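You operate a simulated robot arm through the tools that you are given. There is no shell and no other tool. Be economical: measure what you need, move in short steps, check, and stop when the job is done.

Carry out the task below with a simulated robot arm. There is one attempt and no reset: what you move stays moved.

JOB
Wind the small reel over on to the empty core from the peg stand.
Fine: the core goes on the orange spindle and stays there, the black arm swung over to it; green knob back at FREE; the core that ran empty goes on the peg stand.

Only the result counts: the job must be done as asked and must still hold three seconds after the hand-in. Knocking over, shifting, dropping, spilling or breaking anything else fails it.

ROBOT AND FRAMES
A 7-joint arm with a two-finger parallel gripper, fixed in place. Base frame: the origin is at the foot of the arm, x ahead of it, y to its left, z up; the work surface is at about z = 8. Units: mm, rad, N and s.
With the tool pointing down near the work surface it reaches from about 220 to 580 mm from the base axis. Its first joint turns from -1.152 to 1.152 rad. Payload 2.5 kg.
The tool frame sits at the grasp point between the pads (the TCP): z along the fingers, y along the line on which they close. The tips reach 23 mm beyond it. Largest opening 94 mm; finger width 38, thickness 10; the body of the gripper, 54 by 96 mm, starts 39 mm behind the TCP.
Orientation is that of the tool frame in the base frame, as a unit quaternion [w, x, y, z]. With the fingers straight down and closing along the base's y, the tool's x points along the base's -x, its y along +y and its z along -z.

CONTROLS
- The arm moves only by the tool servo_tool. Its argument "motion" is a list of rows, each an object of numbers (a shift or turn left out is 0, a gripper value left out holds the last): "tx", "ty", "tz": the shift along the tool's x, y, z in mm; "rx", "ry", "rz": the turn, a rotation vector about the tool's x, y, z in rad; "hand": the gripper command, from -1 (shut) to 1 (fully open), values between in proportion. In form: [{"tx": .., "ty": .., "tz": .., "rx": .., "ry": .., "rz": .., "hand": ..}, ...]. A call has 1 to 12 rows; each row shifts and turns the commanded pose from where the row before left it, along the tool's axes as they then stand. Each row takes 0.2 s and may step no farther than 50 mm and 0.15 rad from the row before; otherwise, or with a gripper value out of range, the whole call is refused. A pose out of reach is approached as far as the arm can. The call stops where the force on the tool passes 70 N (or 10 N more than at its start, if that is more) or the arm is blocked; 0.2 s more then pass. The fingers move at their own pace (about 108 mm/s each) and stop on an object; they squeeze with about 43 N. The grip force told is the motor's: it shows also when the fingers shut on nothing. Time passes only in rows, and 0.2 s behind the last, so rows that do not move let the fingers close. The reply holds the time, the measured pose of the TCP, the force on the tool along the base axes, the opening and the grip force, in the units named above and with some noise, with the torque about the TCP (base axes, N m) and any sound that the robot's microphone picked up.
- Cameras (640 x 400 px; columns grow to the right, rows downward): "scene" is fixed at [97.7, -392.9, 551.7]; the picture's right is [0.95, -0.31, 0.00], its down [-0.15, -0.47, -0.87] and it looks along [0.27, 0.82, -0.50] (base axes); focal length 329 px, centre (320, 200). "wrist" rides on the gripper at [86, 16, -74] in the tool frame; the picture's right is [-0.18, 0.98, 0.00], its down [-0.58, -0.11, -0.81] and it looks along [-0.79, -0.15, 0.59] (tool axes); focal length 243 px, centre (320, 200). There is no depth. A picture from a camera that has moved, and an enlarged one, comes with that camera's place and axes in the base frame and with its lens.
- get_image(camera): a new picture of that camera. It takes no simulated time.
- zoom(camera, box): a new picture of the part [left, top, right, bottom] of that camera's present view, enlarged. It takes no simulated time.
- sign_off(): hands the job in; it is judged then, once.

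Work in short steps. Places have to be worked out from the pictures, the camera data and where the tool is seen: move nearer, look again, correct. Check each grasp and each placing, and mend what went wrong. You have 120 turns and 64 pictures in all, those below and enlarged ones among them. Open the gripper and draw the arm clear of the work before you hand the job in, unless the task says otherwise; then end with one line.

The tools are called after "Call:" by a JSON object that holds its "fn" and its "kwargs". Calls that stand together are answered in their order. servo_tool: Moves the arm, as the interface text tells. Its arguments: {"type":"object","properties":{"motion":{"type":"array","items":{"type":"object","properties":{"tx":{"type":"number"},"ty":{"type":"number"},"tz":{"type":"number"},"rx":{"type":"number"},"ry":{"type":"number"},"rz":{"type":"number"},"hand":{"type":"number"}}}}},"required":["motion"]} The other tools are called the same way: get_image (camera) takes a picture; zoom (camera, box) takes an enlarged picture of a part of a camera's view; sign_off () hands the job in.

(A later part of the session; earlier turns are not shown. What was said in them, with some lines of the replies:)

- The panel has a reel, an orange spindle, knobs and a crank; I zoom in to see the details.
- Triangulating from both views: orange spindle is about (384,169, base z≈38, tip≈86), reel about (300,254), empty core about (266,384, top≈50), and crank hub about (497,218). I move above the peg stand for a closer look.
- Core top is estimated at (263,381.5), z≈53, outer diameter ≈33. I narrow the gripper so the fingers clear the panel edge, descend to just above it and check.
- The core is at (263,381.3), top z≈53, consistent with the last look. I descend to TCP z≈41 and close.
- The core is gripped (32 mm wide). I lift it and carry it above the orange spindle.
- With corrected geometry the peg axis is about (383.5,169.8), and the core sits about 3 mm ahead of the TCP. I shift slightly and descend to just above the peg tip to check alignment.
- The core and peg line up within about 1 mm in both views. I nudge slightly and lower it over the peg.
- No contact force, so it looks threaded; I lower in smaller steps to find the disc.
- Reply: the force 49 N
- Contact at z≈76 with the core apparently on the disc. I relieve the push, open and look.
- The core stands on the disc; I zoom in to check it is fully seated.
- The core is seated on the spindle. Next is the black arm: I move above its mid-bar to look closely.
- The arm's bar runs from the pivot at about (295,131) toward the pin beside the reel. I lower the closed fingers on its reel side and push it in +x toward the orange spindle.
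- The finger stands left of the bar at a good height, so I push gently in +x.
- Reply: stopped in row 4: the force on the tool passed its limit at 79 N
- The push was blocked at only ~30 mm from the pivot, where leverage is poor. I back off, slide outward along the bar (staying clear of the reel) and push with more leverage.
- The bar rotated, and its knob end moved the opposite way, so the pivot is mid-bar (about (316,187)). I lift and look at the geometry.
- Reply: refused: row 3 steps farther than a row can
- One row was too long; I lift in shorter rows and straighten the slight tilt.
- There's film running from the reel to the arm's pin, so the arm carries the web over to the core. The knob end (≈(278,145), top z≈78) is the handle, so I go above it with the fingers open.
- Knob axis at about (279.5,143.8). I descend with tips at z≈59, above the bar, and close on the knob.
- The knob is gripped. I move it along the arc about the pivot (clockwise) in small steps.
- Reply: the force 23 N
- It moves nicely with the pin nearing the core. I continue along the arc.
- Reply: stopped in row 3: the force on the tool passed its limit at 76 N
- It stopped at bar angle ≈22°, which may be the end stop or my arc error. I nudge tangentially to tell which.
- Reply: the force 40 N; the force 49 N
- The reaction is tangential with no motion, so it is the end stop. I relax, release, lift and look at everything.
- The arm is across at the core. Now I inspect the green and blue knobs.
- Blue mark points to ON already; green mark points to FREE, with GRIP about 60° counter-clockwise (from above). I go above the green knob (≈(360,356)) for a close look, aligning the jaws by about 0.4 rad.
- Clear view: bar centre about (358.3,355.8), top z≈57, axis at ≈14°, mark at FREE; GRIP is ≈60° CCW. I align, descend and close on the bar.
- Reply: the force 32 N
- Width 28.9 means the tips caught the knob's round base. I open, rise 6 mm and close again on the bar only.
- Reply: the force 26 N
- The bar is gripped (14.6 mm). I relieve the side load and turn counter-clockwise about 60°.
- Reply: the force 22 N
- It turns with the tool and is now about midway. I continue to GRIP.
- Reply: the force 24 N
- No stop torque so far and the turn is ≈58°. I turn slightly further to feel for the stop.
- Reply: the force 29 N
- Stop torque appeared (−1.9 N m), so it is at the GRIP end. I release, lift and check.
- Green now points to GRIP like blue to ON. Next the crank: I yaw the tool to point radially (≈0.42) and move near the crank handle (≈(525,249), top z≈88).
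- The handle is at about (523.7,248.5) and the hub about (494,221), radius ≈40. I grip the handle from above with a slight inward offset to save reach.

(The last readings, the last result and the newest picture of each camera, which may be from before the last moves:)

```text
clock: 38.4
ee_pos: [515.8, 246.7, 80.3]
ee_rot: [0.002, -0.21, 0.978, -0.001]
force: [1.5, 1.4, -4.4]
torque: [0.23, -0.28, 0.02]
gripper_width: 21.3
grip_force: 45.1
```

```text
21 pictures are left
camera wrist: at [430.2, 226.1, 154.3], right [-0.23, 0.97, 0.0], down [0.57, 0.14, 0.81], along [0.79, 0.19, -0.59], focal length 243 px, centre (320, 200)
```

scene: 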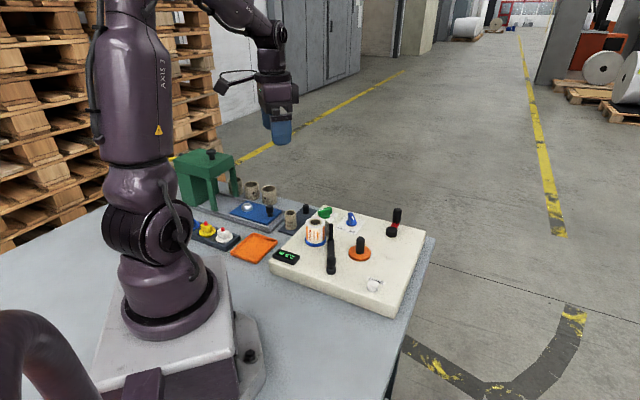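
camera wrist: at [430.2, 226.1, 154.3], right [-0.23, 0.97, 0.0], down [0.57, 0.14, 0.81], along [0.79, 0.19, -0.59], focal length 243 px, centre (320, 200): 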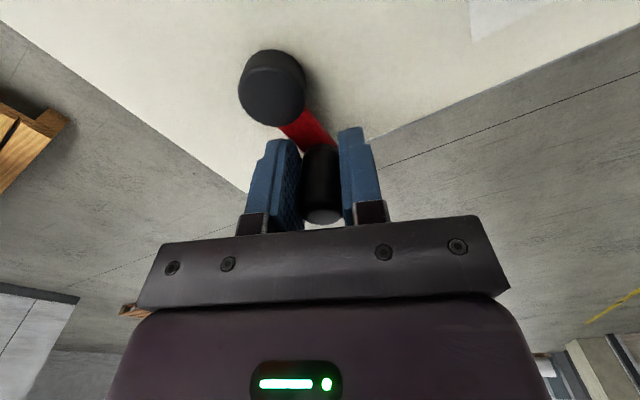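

Handle gripped (21 mm). I try a small clockwise turn about the hub (≈(492.3,219), r≈43) and watch the forces.

Call:
{"fn": "servo_tool", "kwargs": {"motion": [{"tx": -2.1, "ty": -9.7}, {"tx": 0.3, "ty": -11.25}, {"tx": 3.2, "ty": -10.7}, {}]}}

Call:
{"fn": "zoom", "kwargs": {"camera": "scene", "box": [270, 190, 430, 290]}}

```text
clock: 39.4
ee_pos: [529.5, 215.6, 81.4]
ee_rot: [0.003, -0.209, 0.978, 0.0]
force: [-0.9, 0.3, 2.9]
torque: [0.48, -0.55, -0.01]
gripper_width: 21.4
grip_force: 44.8
```

```text
4.00 times, centred on (350, 240) of scene
camera zoom: at [97.7, -393.0, 551.7], right [0.95, -0.31, 0.0], down [-0.15, -0.47, -0.87], along [0.27, 0.82, -0.5], focal length 1315 px, centre (200, 40)
```

zoom: 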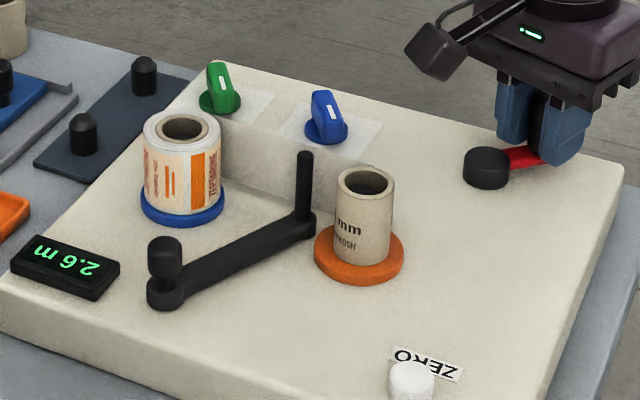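

The meter went 2.5→2.6 and both core and reel turned, with negligible force, so clockwise with ON winds. I do one full turn.

Call:
{"fn": "servo_tool", "kwargs": {"motion": [{"tx": 14, "ty": -17.3}, {"tx": 20.8, "ty": -7.9}, {"tx": 22, "ty": 3.5}, {"tx": 17.3, "ty": 14}, {"tx": 7.9, "ty": 20.8}, {"tx": -3.5, "ty": 22}, {"tx": -14, "ty": 17.3}, {"tx": -20.8, "ty": 7.9}, {"tx": -22, "ty": -3.5}, {"tx": -17.3, "ty": -14}, {"tx": -7.9, "ty": -20.8}, {"tx": 3.5, "ty": -22}]}}

Call:
{"fn": "zoom", "kwargs": {"camera": "scene", "box": [270, 190, 430, 290]}}

```text
clock: 42.0
ee_pos: [529.5, 218.9, 80.8]
ee_rot: [0.003, -0.21, 0.978, 0.003]
force: [-17.6, -1.2, 21.0]
torque: [0.43, -0.94, 0.05]
gripper_width: 21.4
grip_force: 44.2
```

```text
4.00 times, centred on (350, 240) of scene
camera zoom: at [97.6, -392.9, 551.7], right [0.95, -0.31, 0.0], down [-0.15, -0.47, -0.87], along [0.27, 0.82, -0.5], focal length 1315 px, centre (200, 40)
```

zoom: 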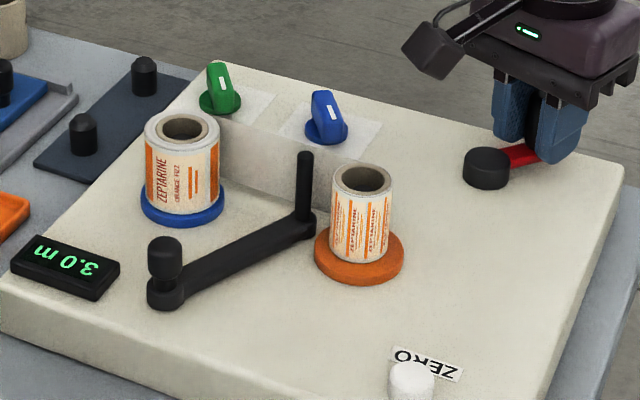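

That one turn wound 0.4 m and film is on the new core. I continue with a slightly smaller radius.

Call:
{"fn": "servo_tool", "kwargs": {"motion": [{"tx": 14.9, "ty": -16.1}, {"tx": 20.1, "ty": -7.6}, {"tx": 21.2, "ty": 3.4}, {"tx": 16.7, "ty": 13.5}, {"tx": 7.6, "ty": 20.1}, {"tx": -3.4, "ty": 21.2}, {"tx": -13.5, "ty": 16.7}, {"tx": -20.1, "ty": 7.6}, {"tx": -21.2, "ty": -3.4}, {"tx": -16.7, "ty": -13.5}, {"tx": -7.6, "ty": -20.1}, {"tx": 3.4, "ty": -21.2}]}}

Call:
{"fn": "servo_tool", "kwargs": {"motion": [{"tx": 13.5, "ty": -16.7}, {"tx": 20.1, "ty": -7.6}, {"tx": 21.2, "ty": 3.4}, {"tx": 16.7, "ty": 13.5}, {"tx": 7.6, "ty": 20.1}, {"tx": -3.4, "ty": 21.2}, {"tx": -13.5, "ty": 16.7}, {"tx": -20.1, "ty": 7.6}, {"tx": -21.2, "ty": -3.4}, {"tx": -16.7, "ty": -13.5}, {"tx": -7.6, "ty": -20.1}, {"tx": 3.4, "ty": -21.2}]}}

Call:
{"fn": "zoom", "kwargs": {"camera": "scene", "box": [270, 190, 430, 290]}}

```text
clock: 44.6
ee_pos: [527.7, 212.8, 80.4]
ee_rot: [0.002, -0.209, 0.978, -0.002]
force: [14.0, -0.9, 1.3]
torque: [0.17, -0.33, -0.05]
gripper_width: 21.5
grip_force: 45.2
```

```text
clock: 47.2
ee_pos: [527.5, 218.9, 79.0]
ee_rot: [0.003, -0.21, 0.978, 0.002]
force: [-11.6, 0.4, 19.2]
torque: [0.61, -0.98, 0.03]
gripper_width: 21.5
grip_force: 44.7
```

```text
4.00 times, centred on (350, 240) of scene
camera zoom: at [97.6, -392.9, 551.7], right [0.95, -0.31, 0.0], down [-0.15, -0.47, -0.87], along [0.27, 0.82, -0.5], focal length 1315 px, centre (200, 40)
```

zoom: 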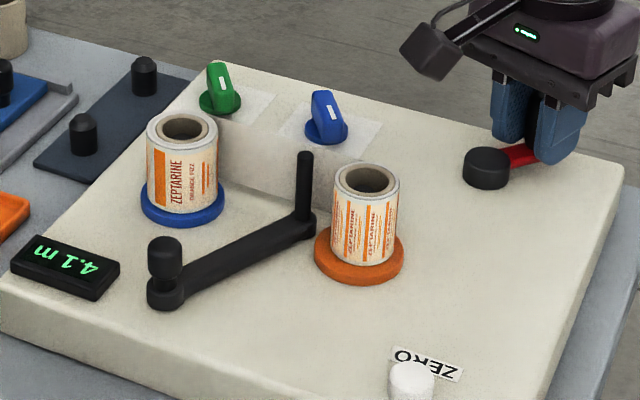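

4.1 m and all is steady. I make three more turns.

Call:
{"fn": "servo_tool", "kwargs": {"motion": [{"tx": 13.5, "ty": -16.7}, {"tx": 20.1, "ty": -7.6}, {"tx": 21.2, "ty": 3.4}, {"tx": 16.7, "ty": 13.5}, {"tx": 7.6, "ty": 20.1}, {"tx": -3.4, "ty": 21.2}, {"tx": -13.5, "ty": 16.7}, {"tx": -20.1, "ty": 7.6}, {"tx": -21.2, "ty": -3.4}, {"tx": -16.7, "ty": -13.5}, {"tx": -7.6, "ty": -20.1}, {"tx": 3.4, "ty": -21.2}]}}

Call:
{"fn": "servo_tool", "kwargs": {"motion": [{"tx": 13.5, "ty": -16.7}, {"tx": 20.1, "ty": -7.6}, {"tx": 21.2, "ty": 3.4}, {"tx": 16.7, "ty": 13.5}, {"tx": 7.6, "ty": 20.1}, {"tx": -3.4, "ty": 21.2}, {"tx": -13.5, "ty": 16.7}, {"tx": -20.1, "ty": 7.6}, {"tx": -21.2, "ty": -3.4}, {"tx": -16.7, "ty": -13.5}, {"tx": -7.6, "ty": -20.1}, {"tx": 3.4, "ty": -21.2}]}}

Call:
{"fn": "servo_tool", "kwargs": {"motion": [{"tx": 13.5, "ty": -16.7}, {"tx": 20.1, "ty": -7.6}, {"tx": 21.2, "ty": 3.4}, {"tx": 16.7, "ty": 13.5}, {"tx": 7.6, "ty": 20.1}, {"tx": -3.4, "ty": 21.2}, {"tx": -13.5, "ty": 16.7}, {"tx": -20.1, "ty": 7.6}, {"tx": -21.2, "ty": -3.4}, {"tx": -16.7, "ty": -13.5}, {"tx": -7.6, "ty": -20.1}, {"tx": 3.4, "ty": -21.2}]}}

Call:
{"fn": "zoom", "kwargs": {"camera": "scene", "box": [270, 190, 430, 290]}}

```text
clock: 49.8
ee_pos: [527.5, 218.9, 80.5]
ee_rot: [0.002, -0.211, 0.977, 0.003]
force: [-17.0, -2.0, 21.5]
torque: [0.54, -0.92, 0.07]
gripper_width: 21.4
grip_force: 44.7
```

```text
clock: 52.4
ee_pos: [527.1, 219.3, 79.7]
ee_rot: [0.001, -0.21, 0.978, 0.002]
force: [-21.9, -2.3, 21.5]
torque: [0.37, -0.71, 0.03]
gripper_width: 21.3
grip_force: 44.9
```

```text
clock: 55.0
ee_pos: [526.3, 219.0, 79.9]
ee_rot: [0.004, -0.21, 0.978, 0.003]
force: [-16.1, -0.2, 23.0]
torque: [0.56, -0.95, 0.05]
gripper_width: 21.3
grip_force: 44.6
```

```text
4.00 times, centred on (350, 240) of scene
camera zoom: at [97.6, -393.0, 551.7], right [0.95, -0.31, 0.0], down [-0.15, -0.47, -0.87], along [0.27, 0.82, -0.5], focal length 1315 px, centre (200, 40)
```

zoom: 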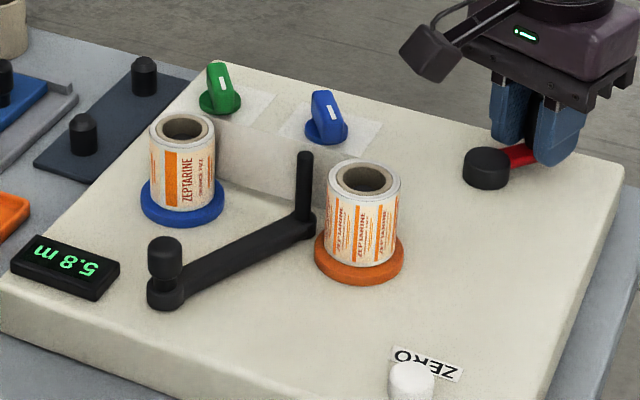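

5.8 m; roughly 2 m is left by the reel's diameter. Three more turns.

Call:
{"fn": "servo_tool", "kwargs": {"motion": [{"tx": 13.5, "ty": -16.7}, {"tx": 20.1, "ty": -7.6}, {"tx": 21.2, "ty": 3.4}, {"tx": 16.7, "ty": 13.5}, {"tx": 7.6, "ty": 20.1}, {"tx": -3.4, "ty": 21.2}, {"tx": -13.5, "ty": 16.7}, {"tx": -20.1, "ty": 7.6}, {"tx": -21.2, "ty": -3.4}, {"tx": -16.7, "ty": -13.5}, {"tx": -7.6, "ty": -20.1}, {"tx": 3.4, "ty": -21.2}]}}

Call:
{"fn": "servo_tool", "kwargs": {"motion": [{"tx": 13.5, "ty": -16.7}, {"tx": 20.1, "ty": -7.6}, {"tx": 21.2, "ty": 3.4}, {"tx": 16.7, "ty": 13.5}, {"tx": 7.6, "ty": 20.1}, {"tx": -3.4, "ty": 21.2}, {"tx": -13.5, "ty": 16.7}, {"tx": -20.1, "ty": 7.6}, {"tx": -21.2, "ty": -3.4}, {"tx": -16.7, "ty": -13.5}, {"tx": -7.6, "ty": -20.1}, {"tx": 3.4, "ty": -21.2}]}}

Call:
{"fn": "servo_tool", "kwargs": {"motion": [{"tx": 13.5, "ty": -16.7}, {"tx": 20.1, "ty": -7.6}, {"tx": 21.2, "ty": 3.4}, {"tx": 16.7, "ty": 13.5}, {"tx": 7.6, "ty": 20.1}, {"tx": -3.4, "ty": 21.2}, {"tx": -13.5, "ty": 16.7}, {"tx": -20.1, "ty": 7.6}, {"tx": -21.2, "ty": -3.4}, {"tx": -16.7, "ty": -13.5}, {"tx": -7.6, "ty": -20.1}, {"tx": 3.4, "ty": -21.2}]}}

Call:
{"fn": "zoom", "kwargs": {"camera": "scene", "box": [270, 190, 430, 290]}}

```text
clock: 57.6
ee_pos: [526.7, 215.8, 80.2]
ee_rot: [0.002, -0.21, 0.978, 0.001]
force: [0.2, 0.6, -5.6]
torque: [0.65, -1.1, 0.0]
gripper_width: 21.7
grip_force: 44.7
```

```text
clock: 60.2
ee_pos: [526.1, 219.5, 79.9]
ee_rot: [0.002, -0.21, 0.978, 0.001]
force: [-20.2, 0.0, 5.9]
torque: [0.49, -0.88, 0.06]
gripper_width: 21.5
grip_force: 45.2
```

```text
clock: 62.8
ee_pos: [526.9, 218.5, 79.1]
ee_rot: [0.002, -0.21, 0.978, 0.002]
force: [-22.0, -1.0, 13.9]
torque: [0.41, -0.83, 0.06]
gripper_width: 21.3
grip_force: 44.5
```

```text
4.00 times, centred on (350, 240) of scene
camera zoom: at [97.7, -392.9, 551.7], right [0.95, -0.31, 0.0], down [-0.15, -0.47, -0.87], along [0.27, 0.82, -0.5], focal length 1315 px, centre (200, 40)
```

zoom: 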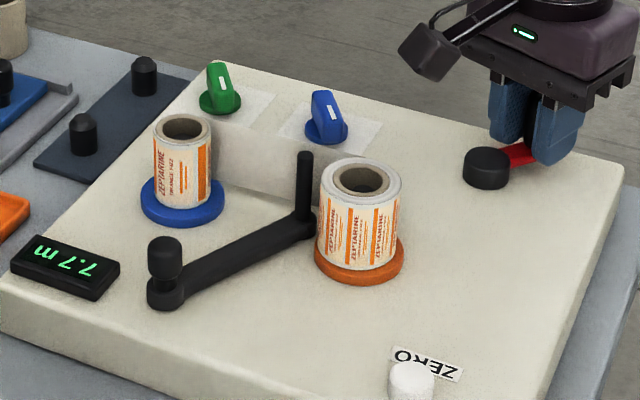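

7.7 m and the reel is nearly down to its core. One more turn, then check.

Call:
{"fn": "servo_tool", "kwargs": {"motion": [{"tx": 13.5, "ty": -16.7}, {"tx": 20.1, "ty": -7.6}, {"tx": 21.2, "ty": 3.4}, {"tx": 16.7, "ty": 13.5}, {"tx": 7.6, "ty": 20.1}, {"tx": -3.4, "ty": 21.2}, {"tx": -13.5, "ty": 16.7}, {"tx": -20.1, "ty": 7.6}, {"tx": -21.2, "ty": -3.4}, {"tx": -16.7, "ty": -13.5}, {"tx": -7.6, "ty": -20.1}, {"tx": 3.4, "ty": -21.2}]}}

Call:
{"fn": "zoom", "kwargs": {"camera": "scene", "box": [270, 190, 430, 290]}}

```text
clock: 65.4
ee_pos: [528.1, 217.7, 79.6]
ee_rot: [0.002, -0.21, 0.978, 0.002]
force: [-6.8, -0.3, 7.2]
torque: [0.64, -0.94, 0.05]
gripper_width: 21.2
grip_force: 45.5
```

```text
4.00 times, centred on (350, 240) of scene
camera zoom: at [97.7, -392.9, 551.7], right [0.95, -0.31, 0.0], down [-0.15, -0.47, -0.87], along [0.27, 0.82, -0.5], focal length 1315 px, centre (200, 40)
```

zoom: 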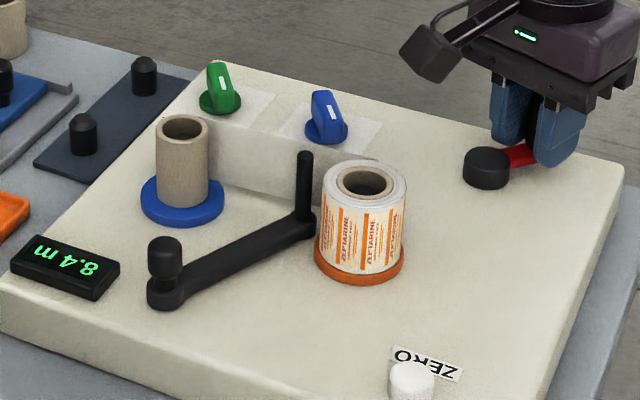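

The old core looks bare, but a sheet still seems to be between it and the pin; I zoom.

Call:
{"fn": "zoom", "kwargs": {"camera": "scene", "box": [300, 205, 380, 265]}}

```text
6.67 times, centred on (340, 235) of scene
camera zoom: at [97.7, -392.9, 551.7], right [0.95, -0.31, 0.0], down [-0.15, -0.47, -0.87], along [0.27, 0.82, -0.5], focal length 2192 px, centre (187, -33)
```

zoom: 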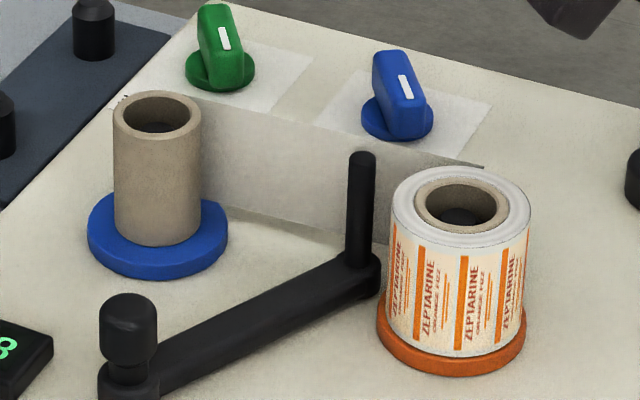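

The tail of the film still spans to the old core, so I crank another turn.

Call:
{"fn": "servo_tool", "kwargs": {"motion": [{"tx": 13.5, "ty": -16.7}, {"tx": 20.1, "ty": -7.6}, {"tx": 21.2, "ty": 3.4}, {"tx": 16.7, "ty": 13.5}, {"tx": 7.6, "ty": 20.1}, {"tx": -3.4, "ty": 21.2}, {"tx": -13.5, "ty": 16.7}, {"tx": -20.1, "ty": 7.6}, {"tx": -21.2, "ty": -3.4}, {"tx": -16.7, "ty": -13.5}, {"tx": -7.6, "ty": -20.1}, {"tx": 3.4, "ty": -21.2}]}}

Call:
{"fn": "zoom", "kwargs": {"camera": "scene", "box": [270, 190, 430, 290]}}

```text
clock: 68.0
ee_pos: [525.3, 217.8, 79.9]
ee_rot: [0.001, -0.211, 0.978, 0.002]
force: [-23.9, -1.2, 11.2]
torque: [0.23, -0.64, 0.07]
gripper_width: 21.4
grip_force: 44.8
```

```text
4.00 times, centred on (350, 240) of scene
camera zoom: at [97.7, -392.9, 551.7], right [0.95, -0.31, 0.0], down [-0.15, -0.47, -0.87], along [0.27, 0.82, -0.5], focal length 1315 px, centre (200, 40)
```

zoom: 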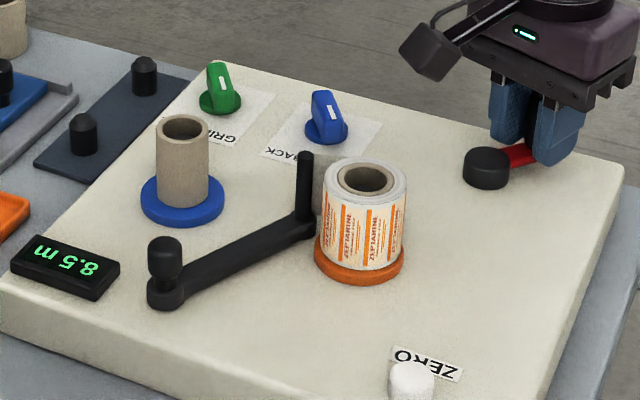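

Film fully wound (8.5 m, i.e. 6.0 m moved) and the old core is free. I release the crank, lift and go to the green knob.

Call:
{"fn": "servo_tool", "kwargs": {"motion": [{"tx": 2}, {"hand": 0.1}, {}, {"tz": -40}, {"tz": -32}, {"tx": 18.8, "ty": 39}, {"tx": 18.8, "ty": 39}, {"tx": 18.8, "ty": 39}, {"tx": 18.8, "ty": 39}, {"tx": 18.8, "ty": 39}, {}]}}

Call:
{"fn": "servo_tool", "kwargs": {"motion": [{"rz": -0.14}, {"rz": -0.14}, {"rz": -0.14}, {"rz": -0.14}, {"rz": -0.14}, {"rz": -0.14}, {"rz": -0.13}, {}]}}

Call:
{"fn": "get_image", "kwargs": {"camera": "wrist"}}

```text
clock: 70.4
ee_pos: [363.1, 355.4, 150.8]
ee_rot: [0.002, -0.209, 0.978, -0.001]
force: [0.0, 0.5, 0.8]
torque: [0.03, -0.01, 0.0]
gripper_width: 51.6
grip_force: 0.0
```

```text
clock: 72.2
ee_pos: [359.5, 353.5, 151.0]
ee_rot: [0.003, -0.641, 0.767, -0.001]
force: [-0.4, -0.2, 0.7]
torque: [-0.03, -0.02, 0.01]
gripper_width: 51.8
grip_force: 0.0
```

```text
12 pictures are left
camera wrist: at [328.1, 272.2, 224.9], right [-0.93, 0.35, 0.0], down [0.21, 0.55, 0.81], along [0.29, 0.75, -0.59], focal length 243 px, centre (320, 200)
```

wrist: 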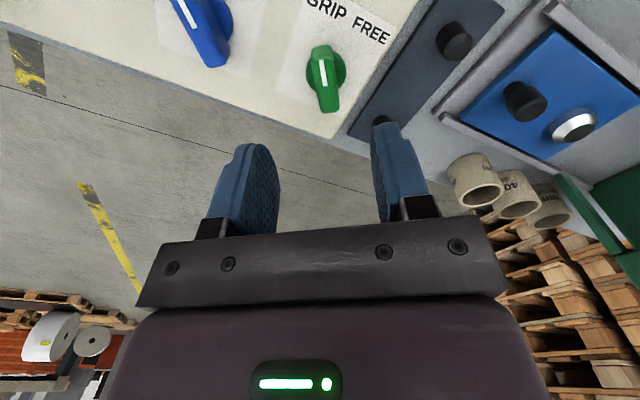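

Above the green knob, aligned with its present GRIP direction. I descend, grip and turn it back clockwise.

Call:
{"fn": "servo_tool", "kwargs": {"motion": [{"tx": -3, "ty": 2}, {"tz": 40}, {"tz": 40}, {}, {"hand": -1}, {}, {}]}}

Call:
{"fn": "servo_tool", "kwargs": {"motion": [{"rz": 0.14}, {"rz": 0.14}, {"rz": 0.14}, {"rz": 0.14}, {"rz": 0.14}, {"rz": 0.14}, {"rz": 0.12}, {}]}}

```text
clock: 73.8
ee_pos: [357.0, 359.4, 71.2]
ee_rot: [0.001, -0.641, 0.767, -0.001]
force: [-14.6, 0.5, 5.2]
torque: [-0.64, -0.19, -0.06]
gripper_width: 14.9
grip_force: 45.4
```

```text
clock: 75.6
ee_pos: [358.0, 358.8, 71.1]
ee_rot: [0.002, -0.212, 0.977, 0.0]
force: [-16.8, -1.2, 0.2]
torque: [0.24, -0.13, -0.04]
gripper_width: 15.0
grip_force: 44.5
```

It's turning freely; I continue in small steps to the FREE stop.

Call:
{"fn": "servo_tool", "kwargs": {"motion": [{"rz": 0.07}, {"rz": 0.07}, {"rz": 0.06}, {}]}}

Call:
{"fn": "servo_tool", "kwargs": {"motion": [{"rz": 0.03}, {"rz": 0.03}, {}]}}

```text
clock: 76.6
ee_pos: [359.0, 357.2, 70.8]
ee_rot: [0.002, -0.115, 0.993, 0.0]
force: [-19.1, -9.5, 6.4]
torque: [0.06, 0.16, -0.03]
gripper_width: 14.9
grip_force: 45.2
```

```text
clock: 77.4
ee_pos: [359.5, 357.7, 70.8]
ee_rot: [0.003, -0.085, 0.996, 0.0]
force: [-7.3, -1.7, -2.2]
torque: [-0.27, 1.59, 0.47]
gripper_width: 14.7
grip_force: 45.1
```

Stop torque is beginning; I nudge a little more, then release and lift for a check.

Call:
{"fn": "servo_tool", "kwargs": {"motion": [{"rz": 0.04}, {}, {"rz": -0.03}, {"hand": 0.1}, {}, {"tz": -40}, {"tz": -40}, {"tx": 20}, {}]}}

Call:
{"fn": "get_image", "kwargs": {"camera": "wrist"}}

```text
clock: 79.4
ee_pos: [340.8, 355.5, 152.0]
ee_rot: [0.002, -0.079, 0.997, 0.0]
force: [-0.3, 0.0, -0.1]
torque: [0.01, -0.01, 0.03]
gripper_width: 51.7
grip_force: 0.0
```

```text
11 pictures are left
camera wrist: at [251.8, 356.6, 225.3], right [0.02, 1.0, 0.0], down [0.59, -0.01, 0.81], along [0.81, -0.02, -0.59], focal length 243 px, centre (320, 200)
```

wrist: 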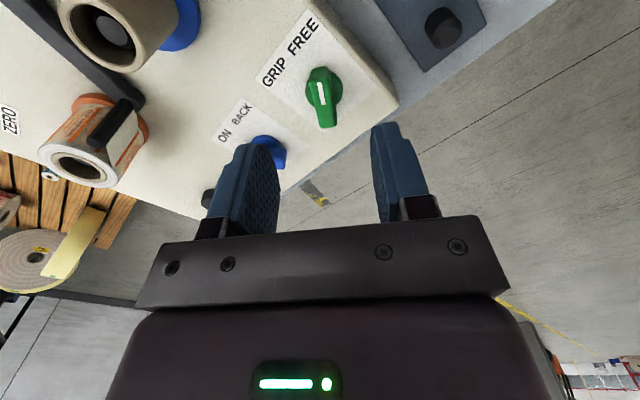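

Green is at FREE. Now I move above the empty core on the blue spindle and look.

Call:
{"fn": "servo_tool", "kwargs": {"motion": [{"rz": 0.08}, {"rz": 0.078}, {"tx": 15, "ty": -34}, {"tx": 15, "ty": -34}, {"tx": 14, "ty": -35}, {}]}}

Call:
{"fn": "get_image", "kwargs": {"camera": "wrist"}}

```text
clock: 80.8
ee_pos: [295.5, 250.8, 151.0]
ee_rot: [0.003, -0.002, 1.0, 0.0]
force: [0.0, -0.2, -0.1]
torque: [-0.04, 0.01, 0.02]
gripper_width: 51.7
grip_force: 0.2
```

```text
10 pictures are left
camera wrist: at [208.7, 266.7, 223.8], right [0.18, 0.98, 0.0], down [0.58, -0.11, 0.81], along [0.8, -0.15, -0.59], focal length 243 px, centre (320, 200)
```

wrist: 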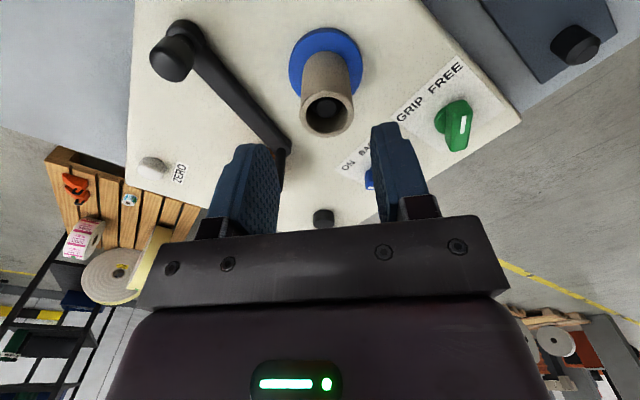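

The empty core is at about (297,254). I descend around it and grip at the same relative height as before (TCP z≈75).

Call:
{"fn": "servo_tool", "kwargs": {"motion": [{"tx": -1.5, "ty": 3.2, "ry": 0.006}, {"tz": 40}, {"tz": 36}, {}, {"hand": -1}, {}, {}]}}

Call:
{"fn": "get_image", "kwargs": {"camera": "wrist"}}

```text
clock: 82.4
ee_pos: [295.3, 255.6, 72.7]
ee_rot: [-0.001, -0.001, 1.0, 0.0]
force: [0.2, -0.9, -0.3]
torque: [0.03, -0.02, -0.02]
gripper_width: 32.2
grip_force: 42.4
```

```text
9 pictures are left
camera wrist: at [209.1, 271.6, 147.8], right [0.18, 0.98, 0.0], down [0.58, -0.11, 0.81], along [0.79, -0.15, -0.59], focal length 243 px, centre (320, 200)
```

wrist: 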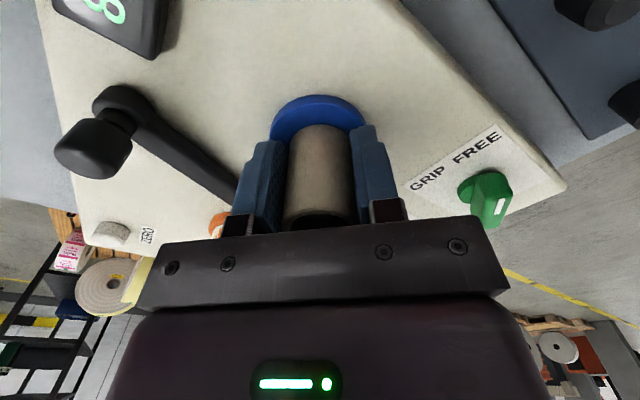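

Gripped (32 mm). I lift it off the blue spindle and carry it over the original peg position (TCP (262.7,382.5) when I picked up the first core).

Call:
{"fn": "servo_tool", "kwargs": {"motion": [{"tz": -25}, {"tz": -35}, {"tz": -35}, {"tx": 8, "ty": 32}, {"tx": 8, "ty": 32}, {"tx": 8, "ty": 32}, {"tx": 8.5, "ty": 31}, {}]}}

Call:
{"fn": "get_image", "kwargs": {"camera": "wrist"}}

```text
clock: 84.2
ee_pos: [264.3, 382.6, 168.2]
ee_rot: [0.0, -0.002, 1.0, 0.0]
force: [0.3, 0.2, -0.8]
torque: [-0.01, 0.0, 0.01]
gripper_width: 32.4
grip_force: 43.0
```

```text
8 pictures are left
camera wrist: at [177.3, 399.0, 242.9], right [0.18, 0.98, 0.0], down [0.58, -0.11, 0.81], along [0.79, -0.15, -0.59], focal length 243 px, centre (320, 200)
```

wrist: 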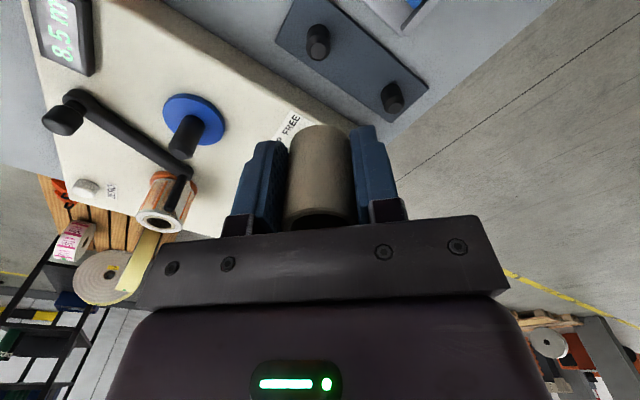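

The two pegs are visible, with the nearer at about (261,382). I lower to just above it and check alignment from both views.

Call:
{"fn": "servo_tool", "kwargs": {"motion": [{"tx": 2.5, "tz": 35}, {"tz": 35}, {"tz": 25}, {}]}}

Call:
{"fn": "zoom", "kwargs": {"camera": "wrist", "box": [230, 50, 410, 180]}}

Call:
{"fn": "zoom", "kwargs": {"camera": "scene", "box": [255, 180, 335, 240]}}

```text
clock: 85.2
ee_pos: [261.3, 382.1, 74.4]
ee_rot: [0.0, -0.003, 1.0, 0.001]
force: [-0.4, -0.3, -0.1]
torque: [0.0, 0.01, -0.01]
gripper_width: 32.3
grip_force: 43.3
```

```text
3.08 times, centred on (320, 115) of wrist
camera zoom: at [175.4, 398.6, 149.4], right [0.18, 0.98, 0.0], down [0.58, -0.11, 0.81], along [0.79, -0.15, -0.59], focal length 746 px, centre (320, 462)
```

zoom: 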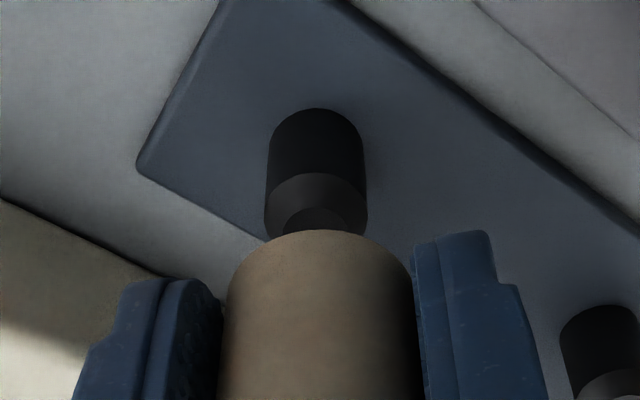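

```text
6.67 times, centred on (295, 210) of scene
camera zoom: at [97.7, -392.9, 551.7], right [0.95, -0.31, 0.0], down [-0.15, -0.47, -0.87], along [0.27, 0.82, -0.5], focal length 2192 px, centre (487, 133)
```

zoom: 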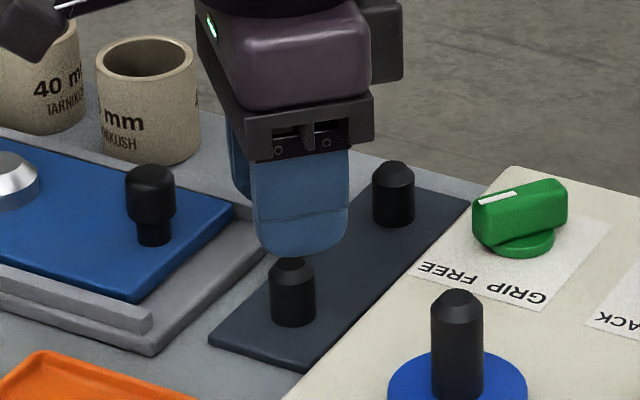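

The pegs align within about 3 mm (the core should go slightly −x). I correct and lower gently over the chamfered peg.

Call:
{"fn": "servo_tool", "kwargs": {"motion": [{"tx": 2.5, "ty": -0.8, "tz": 8}, {"tz": 8}, {"tz": 6}, {"tz": 4}, {}]}}

Call:
{"fn": "servo_tool", "kwargs": {"motion": [{"tz": 3}, {"tz": 2}, {"tz": 2}, {}]}}

```text
clock: 86.4
ee_pos: [257.5, 382.4, 48.6]
ee_rot: [0.001, -0.002, 1.0, 0.0]
force: [-1.6, -0.5, -0.2]
torque: [-0.03, -0.01, 0.01]
gripper_width: 32.4
grip_force: 42.3
```

```text
clock: 87.4
ee_pos: [258.6, 382.9, 41.4]
ee_rot: [-0.001, -0.002, 1.0, 0.001]
force: [-0.3, 0.1, -0.3]
torque: [0.0, 0.02, 0.0]
gripper_width: 32.3
grip_force: 43.3
```

No contact yet; I continue in 2 mm steps until it touches.

Call:
{"fn": "servo_tool", "kwargs": {"motion": [{"tz": 2}, {"tz": 1.5}, {}]}}

Call:
{"fn": "zoom", "kwargs": {"camera": "wrist", "box": [230, 80, 410, 240]}}

```text
clock: 88.2
ee_pos: [257.8, 382.3, 38.7]
ee_rot: [0.0, -0.002, 1.0, 0.0]
force: [-0.3, 0.0, -0.4]
torque: [0.0, -0.03, -0.02]
gripper_width: 32.2
grip_force: 43.4
```

```text
2.50 times, centred on (320, 160) of wrist
camera zoom: at [172.2, 397.5, 112.7], right [0.18, 0.98, 0.0], down [0.58, -0.11, 0.81], along [0.79, -0.15, -0.59], focal length 606 px, centre (320, 300)
```

zoom: 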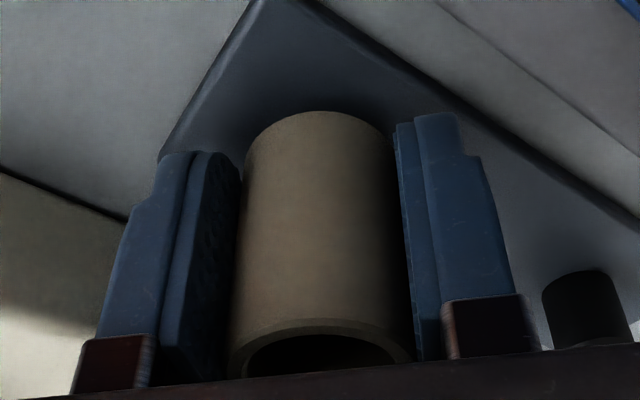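

The core is over the peg and close to the plate. I go down a little more, watching force.

Call:
{"fn": "servo_tool", "kwargs": {"motion": [{"tz": 1}, {"tz": 1}, {}]}}

```text
clock: 89.0
ee_pos: [258.8, 381.1, 36.7]
ee_rot: [-0.001, -0.002, 1.0, 0.0]
force: [-0.5, 0.3, 0.0]
torque: [-0.01, 0.02, 0.01]
gripper_width: 32.0
grip_force: 43.0
```

Still free; two more millimetres.

Call:
{"fn": "servo_tool", "kwargs": {"motion": [{"tz": 1}, {"tz": 1}, {}]}}

```text
clock: 89.8
ee_pos: [258.8, 380.6, 33.9]
ee_rot: [0.001, -0.001, 1.0, 0.0]
force: [-0.8, -0.3, -0.5]
torque: [0.0, -0.02, -0.01]
gripper_width: 32.5
grip_force: 43.1
```

Call:
{"fn": "servo_tool", "kwargs": {"motion": [{"tz": 1}, {}]}}

Call:
{"fn": "zoom", "kwargs": {"camera": "scene", "box": [255, 180, 335, 240]}}

```text
clock: 90.4
ee_pos: [260.6, 381.1, 34.1]
ee_rot: [0.0, -0.002, 1.0, 0.0]
force: [0.3, -0.6, 0.3]
torque: [-0.04, 0.02, 0.01]
gripper_width: 32.1
grip_force: 42.8
```

```text
6.67 times, centred on (295, 210) of scene
camera zoom: at [97.7, -392.9, 551.7], right [0.95, -0.31, 0.0], down [-0.15, -0.47, -0.87], along [0.27, 0.82, -0.5], focal length 2192 px, centre (487, 133)
```

zoom: 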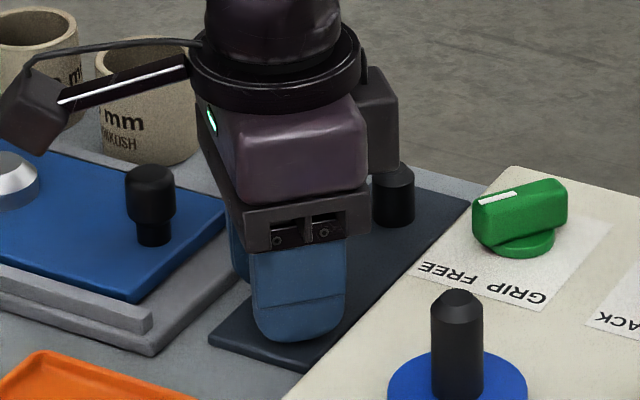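

The tips are nearly at the plate, so I open gently and draw straight up, then check.

Call:
{"fn": "servo_tool", "kwargs": {"motion": [{"hand": -0.1}, {}, {"hand": 0.1}, {"tz": -30}, {"tz": -45}, {"tz": -45}, {"tz": -45}, {"tx": 30}, {}]}}

Call:
{"fn": "get_image", "kwargs": {"camera": "scene"}}

Call:
{"fn": "zoom", "kwargs": {"camera": "scene", "box": [240, 180, 400, 280]}}

Call:
{"fn": "get_image", "kwargs": {"camera": "wrist"}}

```text
clock: 92.4
ee_pos: [229.1, 381.6, 198.3]
ee_rot: [-0.001, -0.001, 1.0, 0.0]
force: [0.8, 0.6, -0.6]
torque: [-0.03, 0.01, 0.0]
gripper_width: 51.8
grip_force: 0.0
```

```text
3 pictures are left
```

scene: 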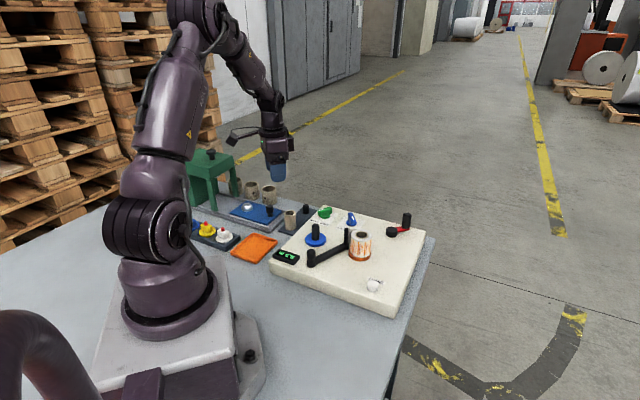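

```text
4.00 times, centred on (320, 230) of scene
camera zoom: at [97.7, -392.9, 551.7], right [0.95, -0.31, 0.0], down [-0.15, -0.47, -0.87], along [0.27, 0.82, -0.5], focal length 1315 px, centre (320, 80)
```

zoom: 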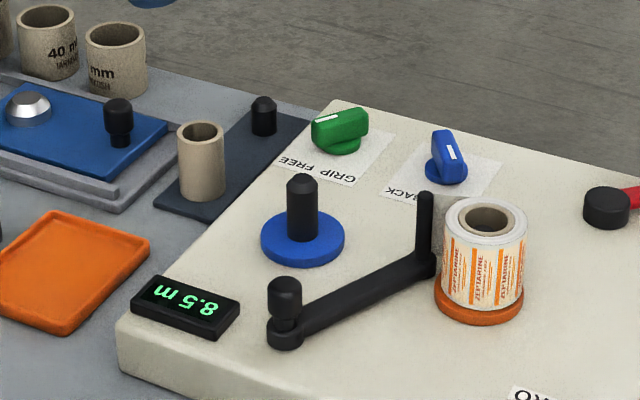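

```text
1 pictures are left
camera wrist: at [142.4, 397.1, 272.7], right [0.18, 0.98, 0.0], down [0.58, -0.11, 0.81], along [0.79, -0.15, -0.59], focal length 243 px, centre (320, 200)
```

wrist: 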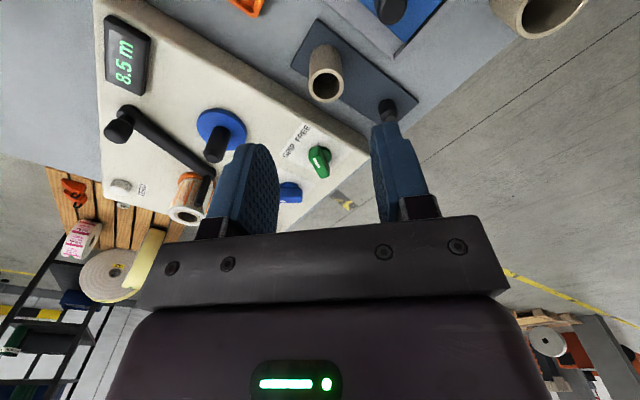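

Both pictures show the empty core upright on its peg, the wound reel on the orange spindle with the black arm beside it, and green at FREE. The gripper is open and clear, so I hand in.

Call:
{"fn": "sign_off", "kwargs": {}}

```text
The job is handed in.
```

The small reel is fully wound onto the core from the peg stand, and that core is still on the orange spindle. The black arm is swung over to it, the green knob is back at FREE, and the core that ran empty is on the peg stand.
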